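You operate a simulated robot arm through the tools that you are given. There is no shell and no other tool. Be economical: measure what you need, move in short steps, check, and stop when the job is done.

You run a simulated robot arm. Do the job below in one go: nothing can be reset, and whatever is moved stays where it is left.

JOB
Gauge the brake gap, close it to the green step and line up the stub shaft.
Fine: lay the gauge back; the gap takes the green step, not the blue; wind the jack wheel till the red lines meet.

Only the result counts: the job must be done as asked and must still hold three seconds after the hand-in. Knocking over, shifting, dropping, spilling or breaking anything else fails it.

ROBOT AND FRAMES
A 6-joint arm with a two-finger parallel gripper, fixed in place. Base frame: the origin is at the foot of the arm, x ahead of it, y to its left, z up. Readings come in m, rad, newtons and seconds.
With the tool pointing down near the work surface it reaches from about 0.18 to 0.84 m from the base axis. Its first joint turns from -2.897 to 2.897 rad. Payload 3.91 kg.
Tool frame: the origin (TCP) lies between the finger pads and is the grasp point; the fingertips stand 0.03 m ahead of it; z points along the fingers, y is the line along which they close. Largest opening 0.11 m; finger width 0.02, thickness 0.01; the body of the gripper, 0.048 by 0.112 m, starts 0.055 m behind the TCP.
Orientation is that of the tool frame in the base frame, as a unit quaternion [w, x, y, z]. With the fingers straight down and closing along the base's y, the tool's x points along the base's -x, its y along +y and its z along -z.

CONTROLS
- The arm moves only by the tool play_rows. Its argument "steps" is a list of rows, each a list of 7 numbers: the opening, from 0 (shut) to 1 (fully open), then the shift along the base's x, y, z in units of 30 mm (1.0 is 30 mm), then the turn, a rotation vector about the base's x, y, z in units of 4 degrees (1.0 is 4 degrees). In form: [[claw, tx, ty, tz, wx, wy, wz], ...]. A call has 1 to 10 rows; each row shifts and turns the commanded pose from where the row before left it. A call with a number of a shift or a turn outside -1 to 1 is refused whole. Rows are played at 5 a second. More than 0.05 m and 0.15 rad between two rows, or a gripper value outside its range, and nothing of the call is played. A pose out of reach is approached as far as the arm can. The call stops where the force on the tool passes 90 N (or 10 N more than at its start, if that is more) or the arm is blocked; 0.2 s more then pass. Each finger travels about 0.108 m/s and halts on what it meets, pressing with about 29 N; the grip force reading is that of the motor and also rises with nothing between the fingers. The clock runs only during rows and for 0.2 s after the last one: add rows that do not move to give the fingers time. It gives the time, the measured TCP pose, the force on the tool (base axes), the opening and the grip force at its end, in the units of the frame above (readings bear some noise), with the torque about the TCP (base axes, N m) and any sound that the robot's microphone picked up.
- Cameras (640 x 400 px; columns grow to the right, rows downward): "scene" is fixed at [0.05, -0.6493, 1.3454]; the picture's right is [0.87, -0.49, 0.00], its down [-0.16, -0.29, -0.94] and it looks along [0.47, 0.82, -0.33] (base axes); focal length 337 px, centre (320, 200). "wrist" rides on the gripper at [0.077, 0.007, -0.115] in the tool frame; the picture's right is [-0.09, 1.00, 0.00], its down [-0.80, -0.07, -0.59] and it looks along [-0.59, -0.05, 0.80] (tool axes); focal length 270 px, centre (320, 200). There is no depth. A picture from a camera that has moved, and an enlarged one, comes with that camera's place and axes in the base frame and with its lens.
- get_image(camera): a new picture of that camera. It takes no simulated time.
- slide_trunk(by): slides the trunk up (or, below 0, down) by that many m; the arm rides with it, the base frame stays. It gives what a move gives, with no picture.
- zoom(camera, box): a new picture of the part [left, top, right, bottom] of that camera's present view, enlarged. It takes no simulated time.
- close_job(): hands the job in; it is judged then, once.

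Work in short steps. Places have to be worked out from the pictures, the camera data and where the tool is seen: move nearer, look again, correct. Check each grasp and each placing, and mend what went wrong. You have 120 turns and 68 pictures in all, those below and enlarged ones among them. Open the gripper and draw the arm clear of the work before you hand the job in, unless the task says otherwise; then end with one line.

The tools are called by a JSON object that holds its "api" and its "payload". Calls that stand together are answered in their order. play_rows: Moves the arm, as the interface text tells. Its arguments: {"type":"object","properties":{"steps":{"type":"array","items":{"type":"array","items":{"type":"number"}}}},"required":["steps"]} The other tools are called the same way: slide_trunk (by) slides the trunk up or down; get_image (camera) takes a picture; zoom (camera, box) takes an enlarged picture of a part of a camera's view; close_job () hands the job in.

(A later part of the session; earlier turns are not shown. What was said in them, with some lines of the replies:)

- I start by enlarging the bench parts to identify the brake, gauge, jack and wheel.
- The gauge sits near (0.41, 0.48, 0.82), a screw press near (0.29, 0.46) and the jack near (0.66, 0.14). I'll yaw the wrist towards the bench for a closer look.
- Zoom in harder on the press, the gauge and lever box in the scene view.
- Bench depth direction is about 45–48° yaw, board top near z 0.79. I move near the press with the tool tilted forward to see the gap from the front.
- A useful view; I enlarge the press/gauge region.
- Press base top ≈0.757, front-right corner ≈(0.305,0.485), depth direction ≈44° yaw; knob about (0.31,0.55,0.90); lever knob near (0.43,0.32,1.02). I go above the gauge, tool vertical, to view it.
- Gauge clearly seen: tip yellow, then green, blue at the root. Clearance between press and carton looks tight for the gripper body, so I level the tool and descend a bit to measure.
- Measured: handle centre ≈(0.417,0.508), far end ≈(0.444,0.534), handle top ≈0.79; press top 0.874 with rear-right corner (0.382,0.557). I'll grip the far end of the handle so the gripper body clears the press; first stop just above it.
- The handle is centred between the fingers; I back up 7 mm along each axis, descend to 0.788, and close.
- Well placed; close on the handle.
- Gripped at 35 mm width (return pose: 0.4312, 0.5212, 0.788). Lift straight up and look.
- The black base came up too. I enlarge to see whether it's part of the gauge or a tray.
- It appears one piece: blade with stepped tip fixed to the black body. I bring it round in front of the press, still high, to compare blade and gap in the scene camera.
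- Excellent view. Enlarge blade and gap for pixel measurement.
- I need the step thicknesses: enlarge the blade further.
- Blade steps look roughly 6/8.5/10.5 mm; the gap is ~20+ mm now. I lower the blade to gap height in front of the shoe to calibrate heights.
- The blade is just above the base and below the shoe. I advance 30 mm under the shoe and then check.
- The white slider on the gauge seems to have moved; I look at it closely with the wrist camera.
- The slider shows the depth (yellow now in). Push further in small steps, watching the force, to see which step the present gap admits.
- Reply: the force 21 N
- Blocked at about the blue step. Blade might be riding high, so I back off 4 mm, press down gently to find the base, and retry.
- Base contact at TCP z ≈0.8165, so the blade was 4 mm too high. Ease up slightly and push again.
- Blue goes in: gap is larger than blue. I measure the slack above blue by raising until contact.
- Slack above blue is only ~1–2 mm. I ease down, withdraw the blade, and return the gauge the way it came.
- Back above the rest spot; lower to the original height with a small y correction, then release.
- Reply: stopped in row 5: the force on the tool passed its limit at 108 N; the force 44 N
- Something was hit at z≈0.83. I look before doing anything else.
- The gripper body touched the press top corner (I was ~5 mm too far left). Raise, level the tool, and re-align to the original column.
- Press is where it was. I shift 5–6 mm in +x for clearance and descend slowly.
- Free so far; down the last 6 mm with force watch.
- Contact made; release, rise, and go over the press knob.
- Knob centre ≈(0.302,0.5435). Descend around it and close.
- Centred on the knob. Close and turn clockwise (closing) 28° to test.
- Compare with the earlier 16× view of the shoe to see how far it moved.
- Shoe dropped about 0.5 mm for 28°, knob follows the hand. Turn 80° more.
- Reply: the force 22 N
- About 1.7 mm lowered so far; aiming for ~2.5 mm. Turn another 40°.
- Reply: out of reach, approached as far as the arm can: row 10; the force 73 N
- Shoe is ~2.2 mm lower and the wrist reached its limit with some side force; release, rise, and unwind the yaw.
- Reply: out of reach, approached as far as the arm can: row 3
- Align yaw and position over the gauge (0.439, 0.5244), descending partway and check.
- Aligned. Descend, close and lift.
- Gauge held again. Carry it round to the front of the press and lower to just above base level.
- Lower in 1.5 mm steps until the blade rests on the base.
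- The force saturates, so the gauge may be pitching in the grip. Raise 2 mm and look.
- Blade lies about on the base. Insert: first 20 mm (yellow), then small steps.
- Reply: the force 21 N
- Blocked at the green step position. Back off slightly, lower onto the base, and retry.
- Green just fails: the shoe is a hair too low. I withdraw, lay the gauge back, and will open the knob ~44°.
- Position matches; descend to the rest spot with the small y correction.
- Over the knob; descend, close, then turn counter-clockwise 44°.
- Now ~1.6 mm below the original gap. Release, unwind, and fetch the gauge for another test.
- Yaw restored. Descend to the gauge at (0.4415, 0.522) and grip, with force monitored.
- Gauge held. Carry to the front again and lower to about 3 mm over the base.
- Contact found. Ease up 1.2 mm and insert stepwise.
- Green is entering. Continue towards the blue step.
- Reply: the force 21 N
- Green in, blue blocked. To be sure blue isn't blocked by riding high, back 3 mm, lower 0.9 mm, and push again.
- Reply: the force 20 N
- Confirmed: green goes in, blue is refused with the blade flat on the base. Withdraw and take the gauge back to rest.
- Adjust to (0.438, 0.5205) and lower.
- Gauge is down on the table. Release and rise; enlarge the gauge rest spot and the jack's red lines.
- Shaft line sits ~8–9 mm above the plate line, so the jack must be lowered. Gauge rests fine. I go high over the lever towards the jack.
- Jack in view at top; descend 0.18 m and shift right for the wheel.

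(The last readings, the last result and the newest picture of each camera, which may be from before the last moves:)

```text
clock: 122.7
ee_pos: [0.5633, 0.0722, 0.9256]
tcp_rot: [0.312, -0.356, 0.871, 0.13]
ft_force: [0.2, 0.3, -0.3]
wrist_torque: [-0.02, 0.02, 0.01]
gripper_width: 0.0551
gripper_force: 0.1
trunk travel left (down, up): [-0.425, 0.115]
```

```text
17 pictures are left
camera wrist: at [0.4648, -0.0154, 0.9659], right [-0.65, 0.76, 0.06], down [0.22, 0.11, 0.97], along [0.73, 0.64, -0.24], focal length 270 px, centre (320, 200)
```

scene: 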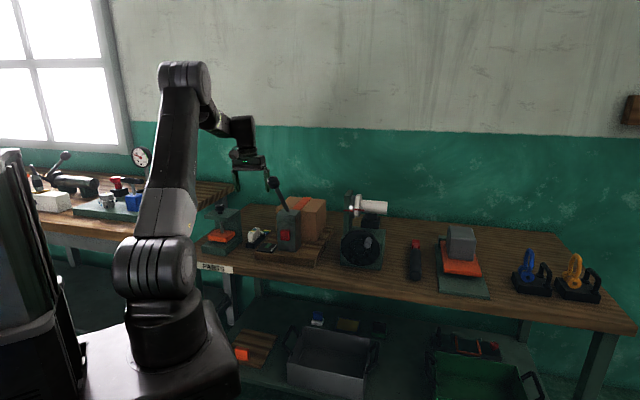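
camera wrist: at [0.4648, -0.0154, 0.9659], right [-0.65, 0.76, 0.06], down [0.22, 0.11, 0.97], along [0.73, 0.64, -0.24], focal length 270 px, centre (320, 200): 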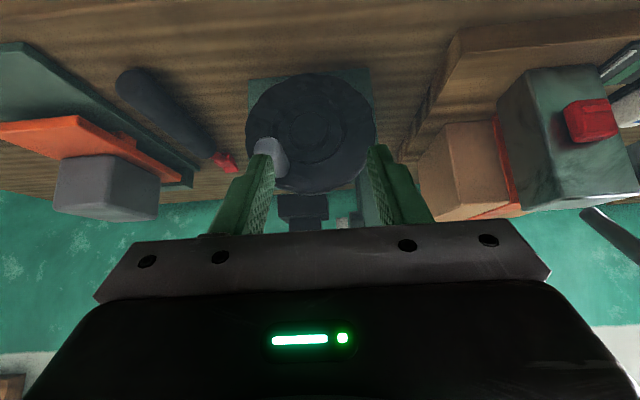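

Wheel centre ≈(0.679,0.171,0.813), handle at upper right of it (world), sticking out towards the robot. Enlarge for exact handle geometry.

{"api": "zoom", "payload": {"camera": "wrist", "box": [230, 60, 400, 210]}}

{"api": "zoom", "payload": {"camera": "scene", "box": [335, 220, 395, 280]}}

```text
2.67 times, centred on (315, 135) of wrist
camera zoom: at [0.4648, -0.0154, 0.9659], right [-0.65, 0.76, 0.06], down [0.22, 0.11, 0.97], along [0.73, 0.64, -0.24], focal length 721 px, centre (333, 373)
```

zoom: 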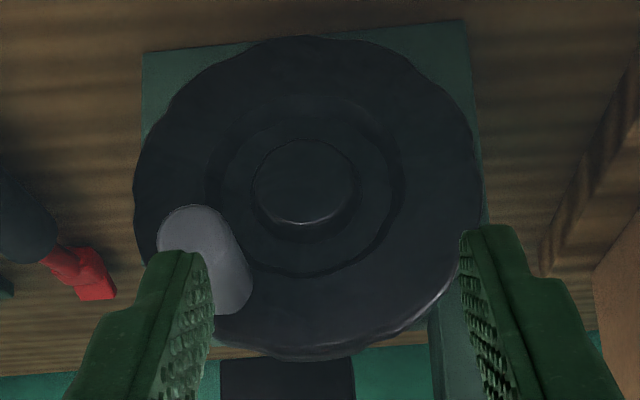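

```text
6.67 times, centred on (365, 250) of scene
camera zoom: at [0.05, -0.6493, 1.3454], right [0.87, -0.49, 0.0], down [-0.16, -0.29, -0.94], along [0.47, 0.82, -0.33], focal length 2248 px, centre (20, -133)
```

zoom: 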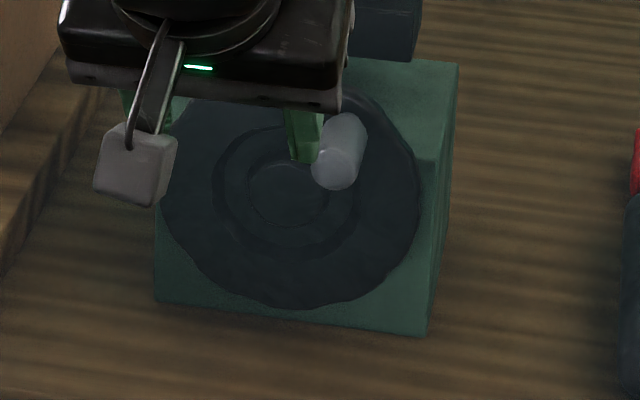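

Handle axis ≈ r 0.391, z 0.868 (tip at f≈0.518, wheel face f≈0.58, centre r 0.358, z 0.824; crank radius ~55 mm). I line up in front of the handle and look.

{"api": "play_rows", "payload": {"steps": [[0.5, 0.65, -0.44, -0.95, 0, 0, 0], [0.5, 0.65, -0.44, -0.95, 0, 0, 0], [0.5, 0, 0, 0, 0, 0, 0], [0.5, 0, 0, 0, 0, 0, 0]]}}

{"api": "get_image", "payload": {"camera": "wrist"}}

```text
clock: 123.7
ee_pos: [0.604, 0.0456, 0.869]
tcp_rot: [0.312, -0.356, 0.871, 0.13]
ft_force: [-0.3, 0.3, 0.0]
wrist_torque: [0.03, 0.0, 0.0]
gripper_width: 0.055
gripper_force: 0.0
trunk travel left (down, up): [-0.425, 0.115]
```

```text
14 pictures are left
camera wrist: at [0.5055, -0.0418, 0.9086], right [-0.65, 0.76, 0.06], down [0.22, 0.11, 0.97], along [0.73, 0.64, -0.24], focal length 270 px, centre (320, 200)
```

wrist: 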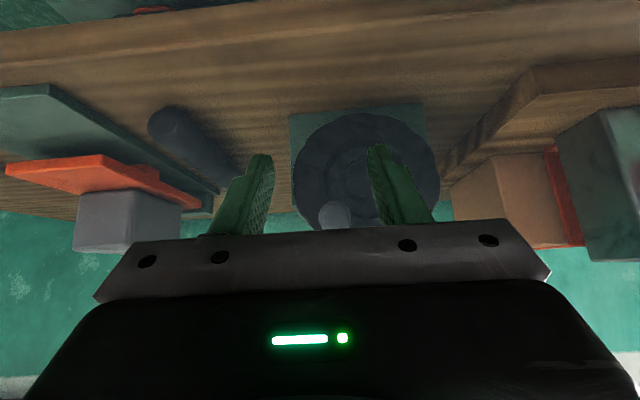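

Handle is 6 mm left and 3 mm above my line; correct and move forward 80 mm so the handle is between the pads.

{"api": "play_rows", "payload": {"steps": [[0.5, -0.14, 0.14, 0.1, 0, 0, 0], [0.5, 0.48, 0.475, 0, 0, 0, 0], [0.5, 0.48, 0.475, 0, 0, 0, 0], [0.5, 0.48, 0.475, 0, 0, 0, 0], [0.5, 0.48, 0.475, 0, 0, 0, 0], [0.5, 0, 0, 0, 0, 0, 0]]}}

{"api": "get_image", "payload": {"camera": "wrist"}}

```text
clock: 125.3
ee_pos: [0.6447, 0.0992, 0.8705]
tcp_rot: [0.306, -0.359, 0.872, 0.13]
ft_force: [-45.2, -58.3, 19.2]
wrist_torque: [-0.39, 0.63, 1.0]
gripper_width: 0.053
gripper_force: 0.0
trunk travel left (down, up): [-0.425, 0.115]
stopped in row 6: the force on the tool passed its limit at 92 N (the readings are from after the stop); the commanded pose is now the measured one
```

```text
13 pictures are left
camera wrist: at [0.5484, 0.0107, 0.911], right [-0.65, 0.75, 0.06], down [0.23, 0.12, 0.96], along [0.72, 0.65, -0.26], focal length 270 px, centre (320, 200)
```

wrist: 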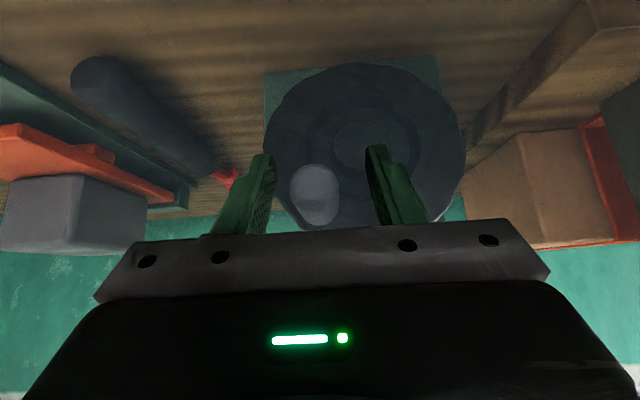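

Handle is between the pads, but a fingertip touched the hub. Back off 7 mm and close on the handle.

{"api": "play_rows", "payload": {"steps": [[0.5, -0.17, -0.165, 0, 0, 0, 0], [0.5, 0, 0, 0, 0, 0, 0], [0.2, 0, 0, 0, 0, 0, 0], [0.1, 0, 0, 0, 0, 0, 0], [0.1, 0, 0, 0, 0, 0, 0], [0.1, 0, 0, 0, 0, 0, 0]]}}

```text
clock: 126.7
ee_pos: [0.6446, 0.0996, 0.8669]
tcp_rot: [0.305, -0.36, 0.872, 0.132]
ft_force: [-20.7, -24.2, -2.0]
wrist_torque: [0.35, -0.47, 0.03]
gripper_width: 0.0214
gripper_force: 45.3
trunk travel left (down, up): [-0.425, 0.115]
```

Gripped (21 mm), but still pressing the wheel axially; ease back another 6 mm.

{"api": "play_rows", "payload": {"steps": [[0.25, -0.1, -0.1, 0, 0, 0, 0], [0.25, -0.05, -0.05, 0, 0, 0, 0], [0.1, 0, 0, 0, 0, 0, 0], [0.1, 0, 0, 0, 0, 0, 0]]}}

```text
clock: 127.7
ee_pos: [0.6448, 0.0992, 0.8681]
tcp_rot: [0.306, -0.36, 0.872, 0.13]
ft_force: [18.3, 15.9, 4.7]
wrist_torque: [0.22, -0.19, 0.37]
gripper_width: 0.021
gripper_force: 45.0
trunk travel left (down, up): [-0.425, 0.115]
```

Null the axial pull by 2.7 mm forward, then crank counter-clockwise 20° as a test, tracking the force.

{"api": "play_rows", "payload": {"steps": [[0.1, 0.064, 0.063, 0, 0, 0, 0], [0.1, -0.084, 0.085, 0.08, 0, 0, 0], [0.1, -0.089, 0.09, 0.07, 0, 0, 0], [0.1, -0.094, 0.095, 0.06, 0, 0, 0], [0.1, -0.096, 0.097, 0.047, 0, 0, 0], [0.1, 0, 0, 0, 0, 0, 0]]}}

```text
clock: 129.1
ee_pos: [0.6333, 0.1117, 0.8734]
tcp_rot: [0.304, -0.36, 0.872, 0.131]
ft_force: [-0.3, 1.5, -7.2]
wrist_torque: [0.78, -0.79, 0.1]
gripper_width: 0.0211
gripper_force: 44.6
trunk travel left (down, up): [-0.425, 0.115]
```

It turns freely. Continue counter-clockwise another 60°, then look at the lines.

{"api": "play_rows", "payload": {"steps": [[0.1, -0.12, 0.121, 0.037, 0, 0, 0], [0.1, -0.122, 0.123, 0.023, 0, 0, 0], [0.1, -0.122, 0.123, 0.003, 0, 0, 0], [0.1, -0.124, 0.126, -0.017, 0, 0, 0], [0.1, -0.12, 0.121, -0.033, 0, 0, 0], [0.1, -0.117, 0.119, -0.05, 0, 0, 0], [0.1, -0.112, 0.114, -0.07, 0, 0, 0], [0.1, -0.108, 0.109, -0.083, 0, 0, 0], [0.1, -0.101, 0.102, -0.1, 0, 0, 0], [0.1, -0.091, 0.092, -0.113, 0, 0, 0]]}}

{"api": "zoom", "payload": {"camera": "scene", "box": [340, 185, 400, 222]}}

```text
clock: 131.3
ee_pos: [0.6014, 0.1425, 0.8602]
tcp_rot: [0.304, -0.359, 0.873, 0.131]
ft_force: [13.9, -19.5, -23.6]
wrist_torque: [0.41, -0.11, 0.73]
gripper_width: 0.021
gripper_force: 44.6
trunk travel left (down, up): [-0.425, 0.115]
```

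```text
10.67 times, centred on (370, 204) of scene
camera zoom: at [0.05, -0.6493, 1.3454], right [0.87, -0.49, 0.0], down [-0.16, -0.29, -0.94], along [0.47, 0.82, -0.33], focal length 3596 px, centre (-213, 163)
```

zoom: 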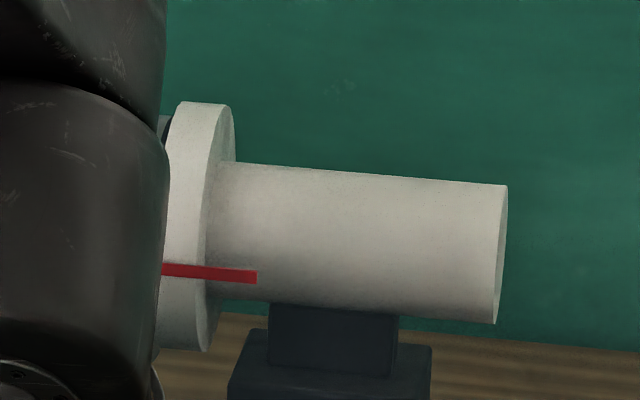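

Direction is right (shaft dropped ~5 px of ~21 px needed). Circle refit: centre r 0.358, z 0.8195, R 0.055. To keep fingertips off the table at the bottom, I loosen, slide 14 mm back along the tool, and regrip.

{"api": "play_rows", "payload": {"steps": [[0.35, 0, 0, 0, 0, 0, 0], [0.35, 0, 0, 0, 0, 0, 0], [0.35, -0.15, -0.27, 0.27, 0, 0, 0], [0.35, 0, 0, 0, 0, 0, 0], [0.1, 0, 0, 0, 0, 0, 0], [0.1, 0, 0, 0, 0, 0, 0], [0.1, 0, 0, 0, 0, 0, 0]]}}

```text
clock: 132.9
ee_pos: [0.5955, 0.1371, 0.8703]
tcp_rot: [0.305, -0.36, 0.872, 0.131]
ft_force: [5.1, 2.1, -1.6]
wrist_torque: [0.63, -0.66, 0.76]
gripper_width: 0.0218
gripper_force: 45.1
trunk travel left (down, up): [-0.425, 0.115]
```

Regripped with low forces. Continue the crank 40° and check.

{"api": "play_rows", "payload": {"steps": [[0.1, -0.15, 0.152, -0.237, 0, 0, 0], [0.1, -0.117, 0.118, -0.27, 0, 0, 0], [0.1, -0.084, 0.085, -0.297, 0, 0, 0], [0.1, -0.047, 0.047, -0.31, 0, 0, 0], [0.1, 0, 0, 0, 0, 0, 0]]}}

{"api": "play_rows", "payload": {"steps": [[0.1, -0.007, 0.007, -0.32, 0, 0, 0], [0.1, 0.03, -0.031, -0.313, 0, 0, 0], [0.1, 0.07, -0.071, -0.303, 0, 0, 0], [0.1, 0.103, -0.104, -0.28, 0, 0, 0], [0.1, 0, 0, 0, 0, 0, 0]]}}

```text
clock: 134.1
ee_pos: [0.5842, 0.1474, 0.835]
tcp_rot: [0.305, -0.358, 0.873, 0.13]
ft_force: [26.5, -17.3, -0.1]
wrist_torque: [-0.15, 0.11, 0.35]
gripper_width: 0.0216
gripper_force: 45.4
trunk travel left (down, up): [-0.425, 0.115]
```

```text
clock: 135.3
ee_pos: [0.5926, 0.1406, 0.8007]
tcp_rot: [0.308, -0.358, 0.872, 0.129]
ft_force: [31.7, -31.1, 31.1]
wrist_torque: [-0.04, 0.36, 0.75]
gripper_width: 0.0213
gripper_force: 45.3
trunk travel left (down, up): [-0.425, 0.115]
```

Circle refit: centre (r 0.3584, z 0.8215), R 0.0525. Continue through the bottom with corrected targets.

{"api": "play_rows", "payload": {"steps": [[0.1, 0.237, -0.239, -0.217, 0, 0, 0], [0.1, 0.169, -0.171, -0.187, 0, 0, 0], [0.1, 0.19, -0.192, -0.143, 0, 0, 0], [0.1, 0.204, -0.206, -0.097, 0, 0, 0], [0.1, 0.213, -0.216, -0.04, 0, 0, 0], [0.1, 0, 0, 0, 0, 0, 0]]}}

{"api": "play_rows", "payload": {"steps": [[0.1, 0.213, -0.216, 0.01, 0, 0, 0], [0.1, 0.209, -0.211, 0.063, 0, 0, 0], [0.1, 0.199, -0.201, 0.113, 0, 0, 0], [0.1, 0.183, -0.185, 0.163, 0, 0, 0], [0.1, 0.159, -0.161, 0.203, 0, 0, 0], [0.1, 0, 0, 0, 0, 0, 0]]}}

{"api": "zoom", "payload": {"camera": "scene", "box": [340, 185, 400, 222]}}

```text
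clock: 136.7
ee_pos: [0.6189, 0.1112, 0.7796]
tcp_rot: [0.304, -0.359, 0.873, 0.128]
ft_force: [14.9, 8.9, 1.1]
wrist_torque: [0.27, -1.0, 0.59]
gripper_width: 0.0211
gripper_force: 44.9
trunk travel left (down, up): [-0.425, 0.115]
```

```text
clock: 138.1
ee_pos: [0.6456, 0.0844, 0.7976]
tcp_rot: [0.305, -0.359, 0.873, 0.129]
ft_force: [4.7, 11.4, 1.6]
wrist_torque: [-0.96, 0.95, 0.06]
gripper_width: 0.021
gripper_force: 45.3
trunk travel left (down, up): [-0.425, 0.115]
```

```text
10.67 times, centred on (370, 204) of scene
camera zoom: at [0.05, -0.6493, 1.3454], right [0.87, -0.49, 0.0], down [-0.16, -0.29, -0.94], along [0.47, 0.82, -0.33], focal length 3596 px, centre (-213, 163)
```

zoom: 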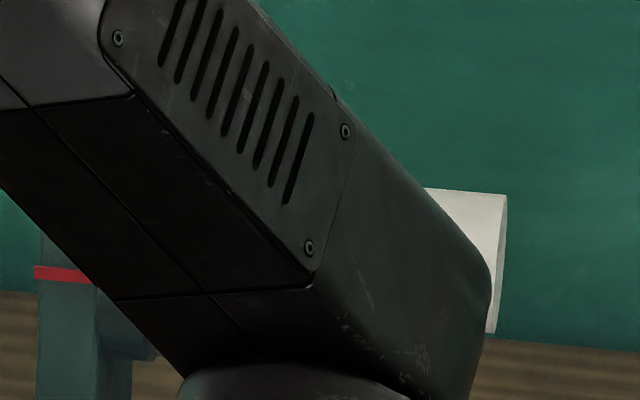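

About 14–15 px done after 263°; ~21 px needed. Continue 80° more up the right side.

{"api": "play_rows", "payload": {"steps": [[0.1, 0.131, -0.133, 0.24, 0, 0, 0], [0.1, 0.101, -0.102, 0.27, 0, 0, 0], [0.1, 0.068, -0.069, 0.29, 0, 0, 0], [0.1, 0.028, -0.028, 0.303, 0, 0, 0], [0.1, -0.007, 0.007, 0.303, 0, 0, 0], [0.1, -0.045, 0.045, 0.297, 0, 0, 0], [0.1, -0.08, 0.081, 0.283, 0, 0, 0], [0.1, -0.115, 0.116, 0.26, 0, 0, 0], [0.1, 0, 0, 0, 0, 0, 0]]}}

{"api": "zoom", "payload": {"camera": "scene", "box": [340, 185, 400, 222]}}

```text
clock: 140.1
ee_pos: [0.6481, 0.0829, 0.8601]
tcp_rot: [0.301, -0.36, 0.873, 0.131]
ft_force: [-19.8, 35.1, -31.0]
wrist_torque: [-0.67, 0.38, -0.45]
gripper_width: 0.0209
gripper_force: 45.3
trunk travel left (down, up): [-0.425, 0.115]
```

```text
10.67 times, centred on (370, 204) of scene
camera zoom: at [0.05, -0.6493, 1.3454], right [0.87, -0.49, 0.0], down [-0.16, -0.29, -0.94], along [0.47, 0.82, -0.33], focal length 3596 px, centre (-213, 163)
```

zoom: 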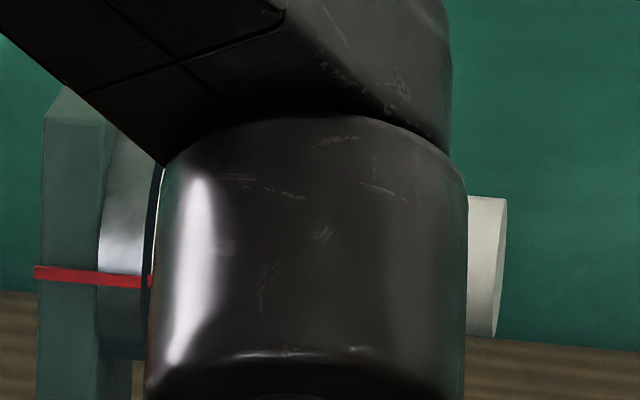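

The shaft's red mark now nearly meets the plate's. Release the handle, retreat towards the robot and up, and check the lines unobstructed.

{"api": "play_rows", "payload": {"steps": [[0.35, 0, 0, 0, 0, 0, 0], [0.45, 0, 0, 0, 0, 0, 0], [0.45, 0, 0, 0, 0, 0, 0], [0.45, -0.71, -0.7, 0, 0, 0, 0], [0.45, -0.71, -0.7, 0, 0, 0, 0], [0.45, -0.71, -0.7, 0, 0, 0, 0], [0.45, -0.71, -0.7, 1, 0, 0, 0], [0.45, -0.71, -0.7, 1, 0, 0, 0], [0.45, -0.71, -0.7, 1, 0, 0, 0], [0.45, -0.71, -0.7, 1, 0, 0, 0]]}}

{"api": "zoom", "payload": {"camera": "scene", "box": [345, 195, 375, 220]}}

```text
clock: 142.3
ee_pos: [0.5024, -0.0666, 0.989]
tcp_rot: [0.306, -0.358, 0.873, 0.13]
ft_force: [0.1, 0.6, 0.4]
wrist_torque: [0.0, -0.01, 0.0]
gripper_width: 0.0492
gripper_force: 0.1
trunk travel left (down, up): [-0.425, 0.115]
```

```text
16.00 times, centred on (360, 208) of scene
camera zoom: at [0.05, -0.6493, 1.3454], right [0.87, -0.49, 0.0], down [-0.16, -0.29, -0.94], along [0.47, 0.82, -0.33], focal length 5394 px, centre (-320, 80)
```

zoom: 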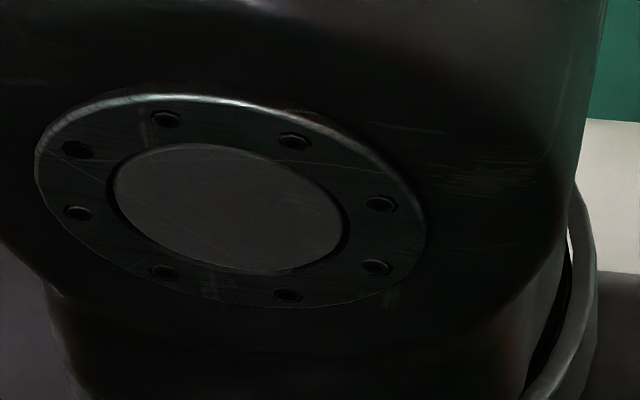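

The wrist blocks the view. Move up and left, clear of the sight line.

{"api": "play_rows", "payload": {"steps": [[0.45, -0.7, 0.7, 1, 0, 0, 0], [0.45, -0.7, 0.7, 1, 0, 0, 0], [0.45, -0.7, 0.7, 1, 0, 0, 0], [0.45, -0.7, 0.7, 1, 0, 0, 0], [0.45, -0.7, 0.7, 1, 0, 0, 0], [0.45, -0.7, 0.7, 1, 0, 0, 0]]}}

{"api": "zoom", "payload": {"camera": "scene", "box": [340, 185, 400, 222]}}

```text
clock: 143.7
ee_pos: [0.3737, 0.0595, 1.1592]
tcp_rot: [0.299, -0.361, 0.873, 0.133]
ft_force: [-0.8, -0.1, -0.2]
wrist_torque: [0.02, -0.04, 0.03]
gripper_width: 0.0494
gripper_force: 0.1
trunk travel left (down, up): [-0.425, 0.115]
```

```text
10.67 times, centred on (370, 204) of scene
camera zoom: at [0.05, -0.6493, 1.3454], right [0.87, -0.49, 0.0], down [-0.16, -0.29, -0.94], along [0.47, 0.82, -0.33], focal length 3596 px, centre (-213, 163)
```

zoom: 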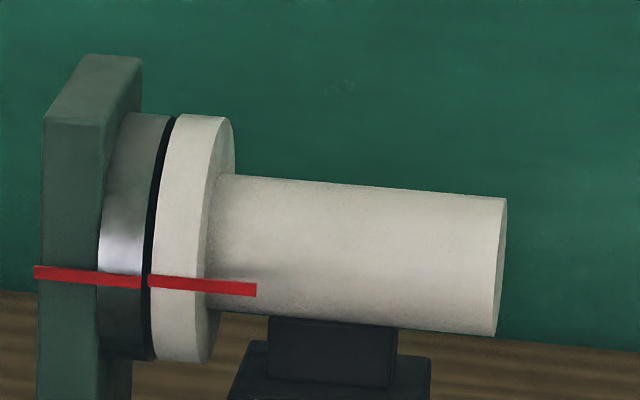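

Very close. Enlarge to 16× for the residual.

{"api": "zoom", "payload": {"camera": "scene", "box": [341, 203, 367, 219]}}

```text
16.00 times, centred on (354, 211) of scene
camera zoom: at [0.05, -0.6493, 1.3454], right [0.87, -0.49, 0.0], down [-0.16, -0.29, -0.94], along [0.47, 0.82, -0.33], focal length 5394 px, centre (-224, 24)
```

zoom: 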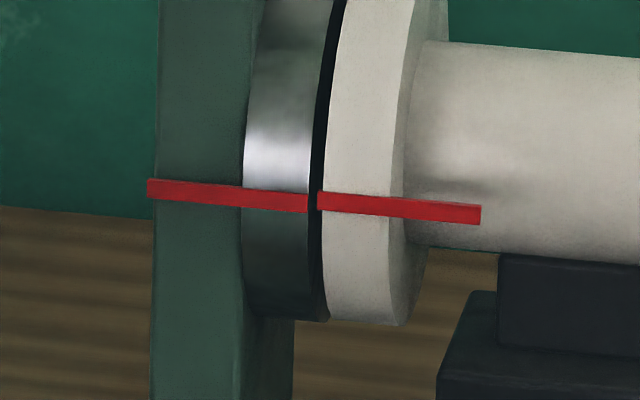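

Shaft still ~1.4 mm high (5–6 px at 16×); about 63° more of the wheel. I retrace my path back onto the handle.

{"api": "play_rows", "payload": {"steps": [[0.45, 0.7, -0.7, -1, 0, 0, 0], [0.45, 0.7, -0.7, -1, 0, 0, 0], [0.45, 0.7, -0.7, -1, 0, 0, 0], [0.45, 0.7, -0.7, -1, 0, 0, 0], [0.45, 0.7, -0.7, -1, 0, 0, 0], [0.45, 0.7, -0.7, -1, 0, 0, 0], [0.45, 0.71, 0.7, -1, 0, 0, 0], [0.45, 0.71, 0.7, -1, 0, 0, 0], [0.45, 0.71, 0.7, -1, 0, 0, 0], [0.45, 0.71, 0.7, -1, 0, 0, 0]]}}

{"api": "play_rows", "payload": {"steps": [[0.45, -0.08, 0.085, -0.127, 0, 0, 0], [0.45, 0, 0, 0, 0, 0, 0], [0.45, 0, 0, 0, 0, 0, 0]]}}

{"api": "get_image", "payload": {"camera": "wrist"}}

```text
clock: 145.9
ee_pos: [0.5869, 0.0164, 0.8642]
tcp_rot: [0.305, -0.359, 0.872, 0.131]
ft_force: [-0.6, -0.2, -0.2]
wrist_torque: [0.03, 0.01, -0.02]
gripper_width: 0.0497
gripper_force: 0.1
trunk travel left (down, up): [-0.425, 0.115]
```

```text
clock: 146.7
ee_pos: [0.5827, 0.0204, 0.8612]
tcp_rot: [0.305, -0.359, 0.872, 0.13]
ft_force: [0.4, -0.3, 0.6]
wrist_torque: [0.0, 0.02, -0.02]
gripper_width: 0.0497
gripper_force: 0.0
trunk travel left (down, up): [-0.425, 0.115]
```

```text
6 pictures are left
camera wrist: at [0.4867, -0.0687, 0.9025], right [-0.65, 0.75, 0.06], down [0.23, 0.12, 0.96], along [0.72, 0.65, -0.26], focal length 270 px, centre (320, 200)
```

wrist: 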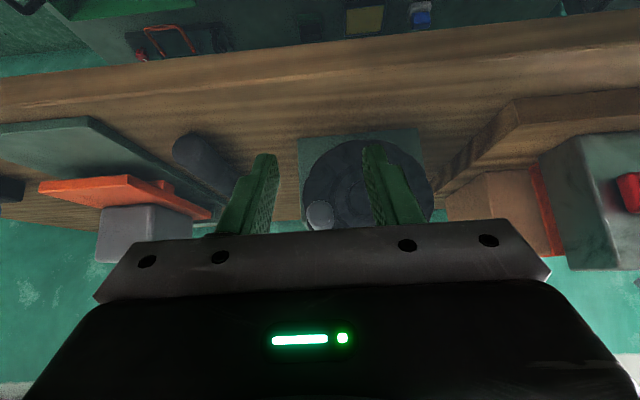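

Handle is in line. Advance 90 mm to the earlier grip point and close.

{"api": "play_rows", "payload": {"steps": [[0.45, 0.71, 0.7, 0, 0, 0, 0], [0.45, 0.71, 0.7, 0, 0, 0, 0], [0.45, 0.65, 0.64, 0, 0, 0, 0], [0.45, 0, 0, 0, 0, 0, 0], [0.1, 0, 0, 0, 0, 0, 0], [0.1, 0, 0, 0, 0, 0, 0], [0.1, 0, 0, 0, 0, 0, 0]]}}

```text
clock: 148.3
ee_pos: [0.6434, 0.0775, 0.8592]
tcp_rot: [0.307, -0.359, 0.872, 0.131]
ft_force: [11.4, -7.7, 9.6]
wrist_torque: [-0.43, 0.56, 0.36]
gripper_width: 0.0212
gripper_force: 45.5
trunk travel left (down, up): [-0.425, 0.115]
```

Gripped. Crank counter-clockwise ~63° more.

{"api": "play_rows", "payload": {"steps": [[0.1, -0.094, 0.095, 0.27, 0, 0, 0], [0.1, -0.157, 0.159, 0.197, 0, 0, 0], [0.1, -0.18, 0.182, 0.153, 0, 0, 0], [0.1, -0.197, 0.199, 0.107, 0, 0, 0], [0.1, -0.206, 0.209, 0.057, 0, 0, 0], [0.1, -0.211, 0.213, 0.007, 0, 0, 0], [0.1, -0.063, 0.064, -0.01, 0, 0, 0], [0.1, 0, 0, 0, 0, 0, 0]]}}

{"api": "zoom", "payload": {"camera": "scene", "box": [341, 203, 367, 219]}}

```text
clock: 150.1
ee_pos: [0.6129, 0.1134, 0.8826]
tcp_rot: [0.303, -0.359, 0.873, 0.132]
ft_force: [-9.7, -17.6, -26.9]
wrist_torque: [-0.09, 0.08, 0.31]
gripper_width: 0.0212
gripper_force: 45.0
trunk travel left (down, up): [-0.425, 0.115]
```

```text
16.00 times, centred on (354, 211) of scene
camera zoom: at [0.05, -0.6493, 1.3454], right [0.87, -0.49, 0.0], down [-0.16, -0.29, -0.94], along [0.47, 0.82, -0.33], focal length 5394 px, centre (-224, 24)
```

zoom: 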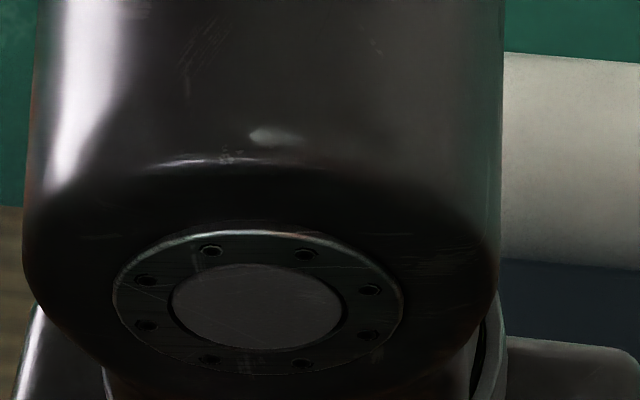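

Shaft dropped a further ~5–6 px, as wanted. Release, retreat, and verify.

{"api": "play_rows", "payload": {"steps": [[0.35, 0, 0, 0, 0, 0, 0], [0.45, 0, 0, 0, 0, 0, 0], [0.45, 0, 0, 0, 0, 0, 0], [0.45, -0.71, -0.7, 0, 0, 0, 0], [0.45, -0.71, -0.7, 0, 0, 0, 0], [0.45, -0.71, -0.7, 0, 0, 0, 0], [0.45, -0.71, -0.7, 1, 0, 0, 0], [0.45, -0.71, -0.7, 1, 0, 0, 0], [0.45, -0.71, -0.7, 1, 0, 0, 0], [0.45, -0.71, -0.7, 1, 0, 0, 0]]}}

{"api": "play_rows", "payload": {"steps": [[0.45, -0.6, 0.6, 1, 0, 0, 0], [0.45, -0.6, 0.6, 1, 0, 0, 0], [0.45, -0.6, 0.6, 1, 0, 0, 0], [0.45, -0.6, 0.6, 1, 0, 0, 0], [0.45, -0.6, 0.6, 1, 0, 0, 0], [0.45, -0.4, 0.4, 1, 0, 0, 0]]}}

{"api": "zoom", "payload": {"camera": "scene", "box": [341, 203, 367, 219]}}

```text
clock: 152.3
ee_pos: [0.4638, -0.0328, 1.004]
tcp_rot: [0.305, -0.36, 0.872, 0.131]
ft_force: [0.0, 0.6, 0.4]
wrist_torque: [0.01, -0.01, 0.02]
gripper_width: 0.0497
gripper_force: 0.0
trunk travel left (down, up): [-0.425, 0.115]
```

```text
clock: 153.7
ee_pos: [0.3711, 0.0678, 1.1683]
tcp_rot: [0.282, -0.349, 0.884, 0.132]
ft_force: [0.1, 0.3, 0.5]
wrist_torque: [-0.02, 0.01, 0.01]
gripper_width: 0.0496
gripper_force: 0.1
trunk travel left (down, up): [-0.425, 0.115]
```

```text
16.00 times, centred on (354, 211) of scene
camera zoom: at [0.05, -0.6493, 1.3454], right [0.87, -0.49, 0.0], down [-0.16, -0.29, -0.94], along [0.47, 0.82, -0.33], focal length 5394 px, centre (-224, 24)
```

zoom: 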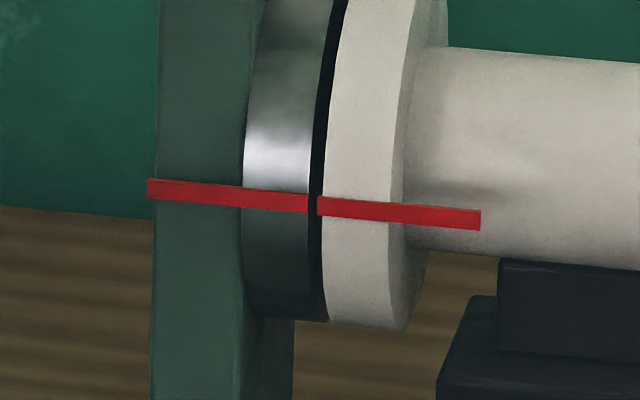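

The red lines are now collinear. One last overall check of the bench.

{"api": "zoom", "payload": {"camera": "scene", "box": [190, 170, 430, 290]}}

```text
2.67 times, centred on (310, 230) of scene
camera zoom: at [0.05, -0.6493, 1.3454], right [0.87, -0.49, 0.0], down [-0.16, -0.29, -0.94], along [0.47, 0.82, -0.33], focal length 899 px, centre (347, 120)
```

zoom: 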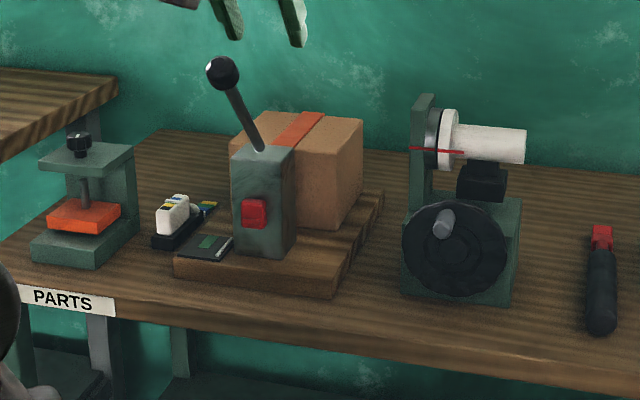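

Everything is in place: gauge back on its spot, gap set, lines meeting, arm clear and gripper open. Hand in.

{"api": "close_job", "payload": {}}

```text
The job is handed in.
```

The job is handed in. The brake gap takes the green step and refuses the blue, the red lines on the stub shaft meet, and the gauge is back within about 1 cm of where it first lay. The gripper hit the press once (108 N) and the jack wheel once (92 N). I saw no shift in either afterwards.
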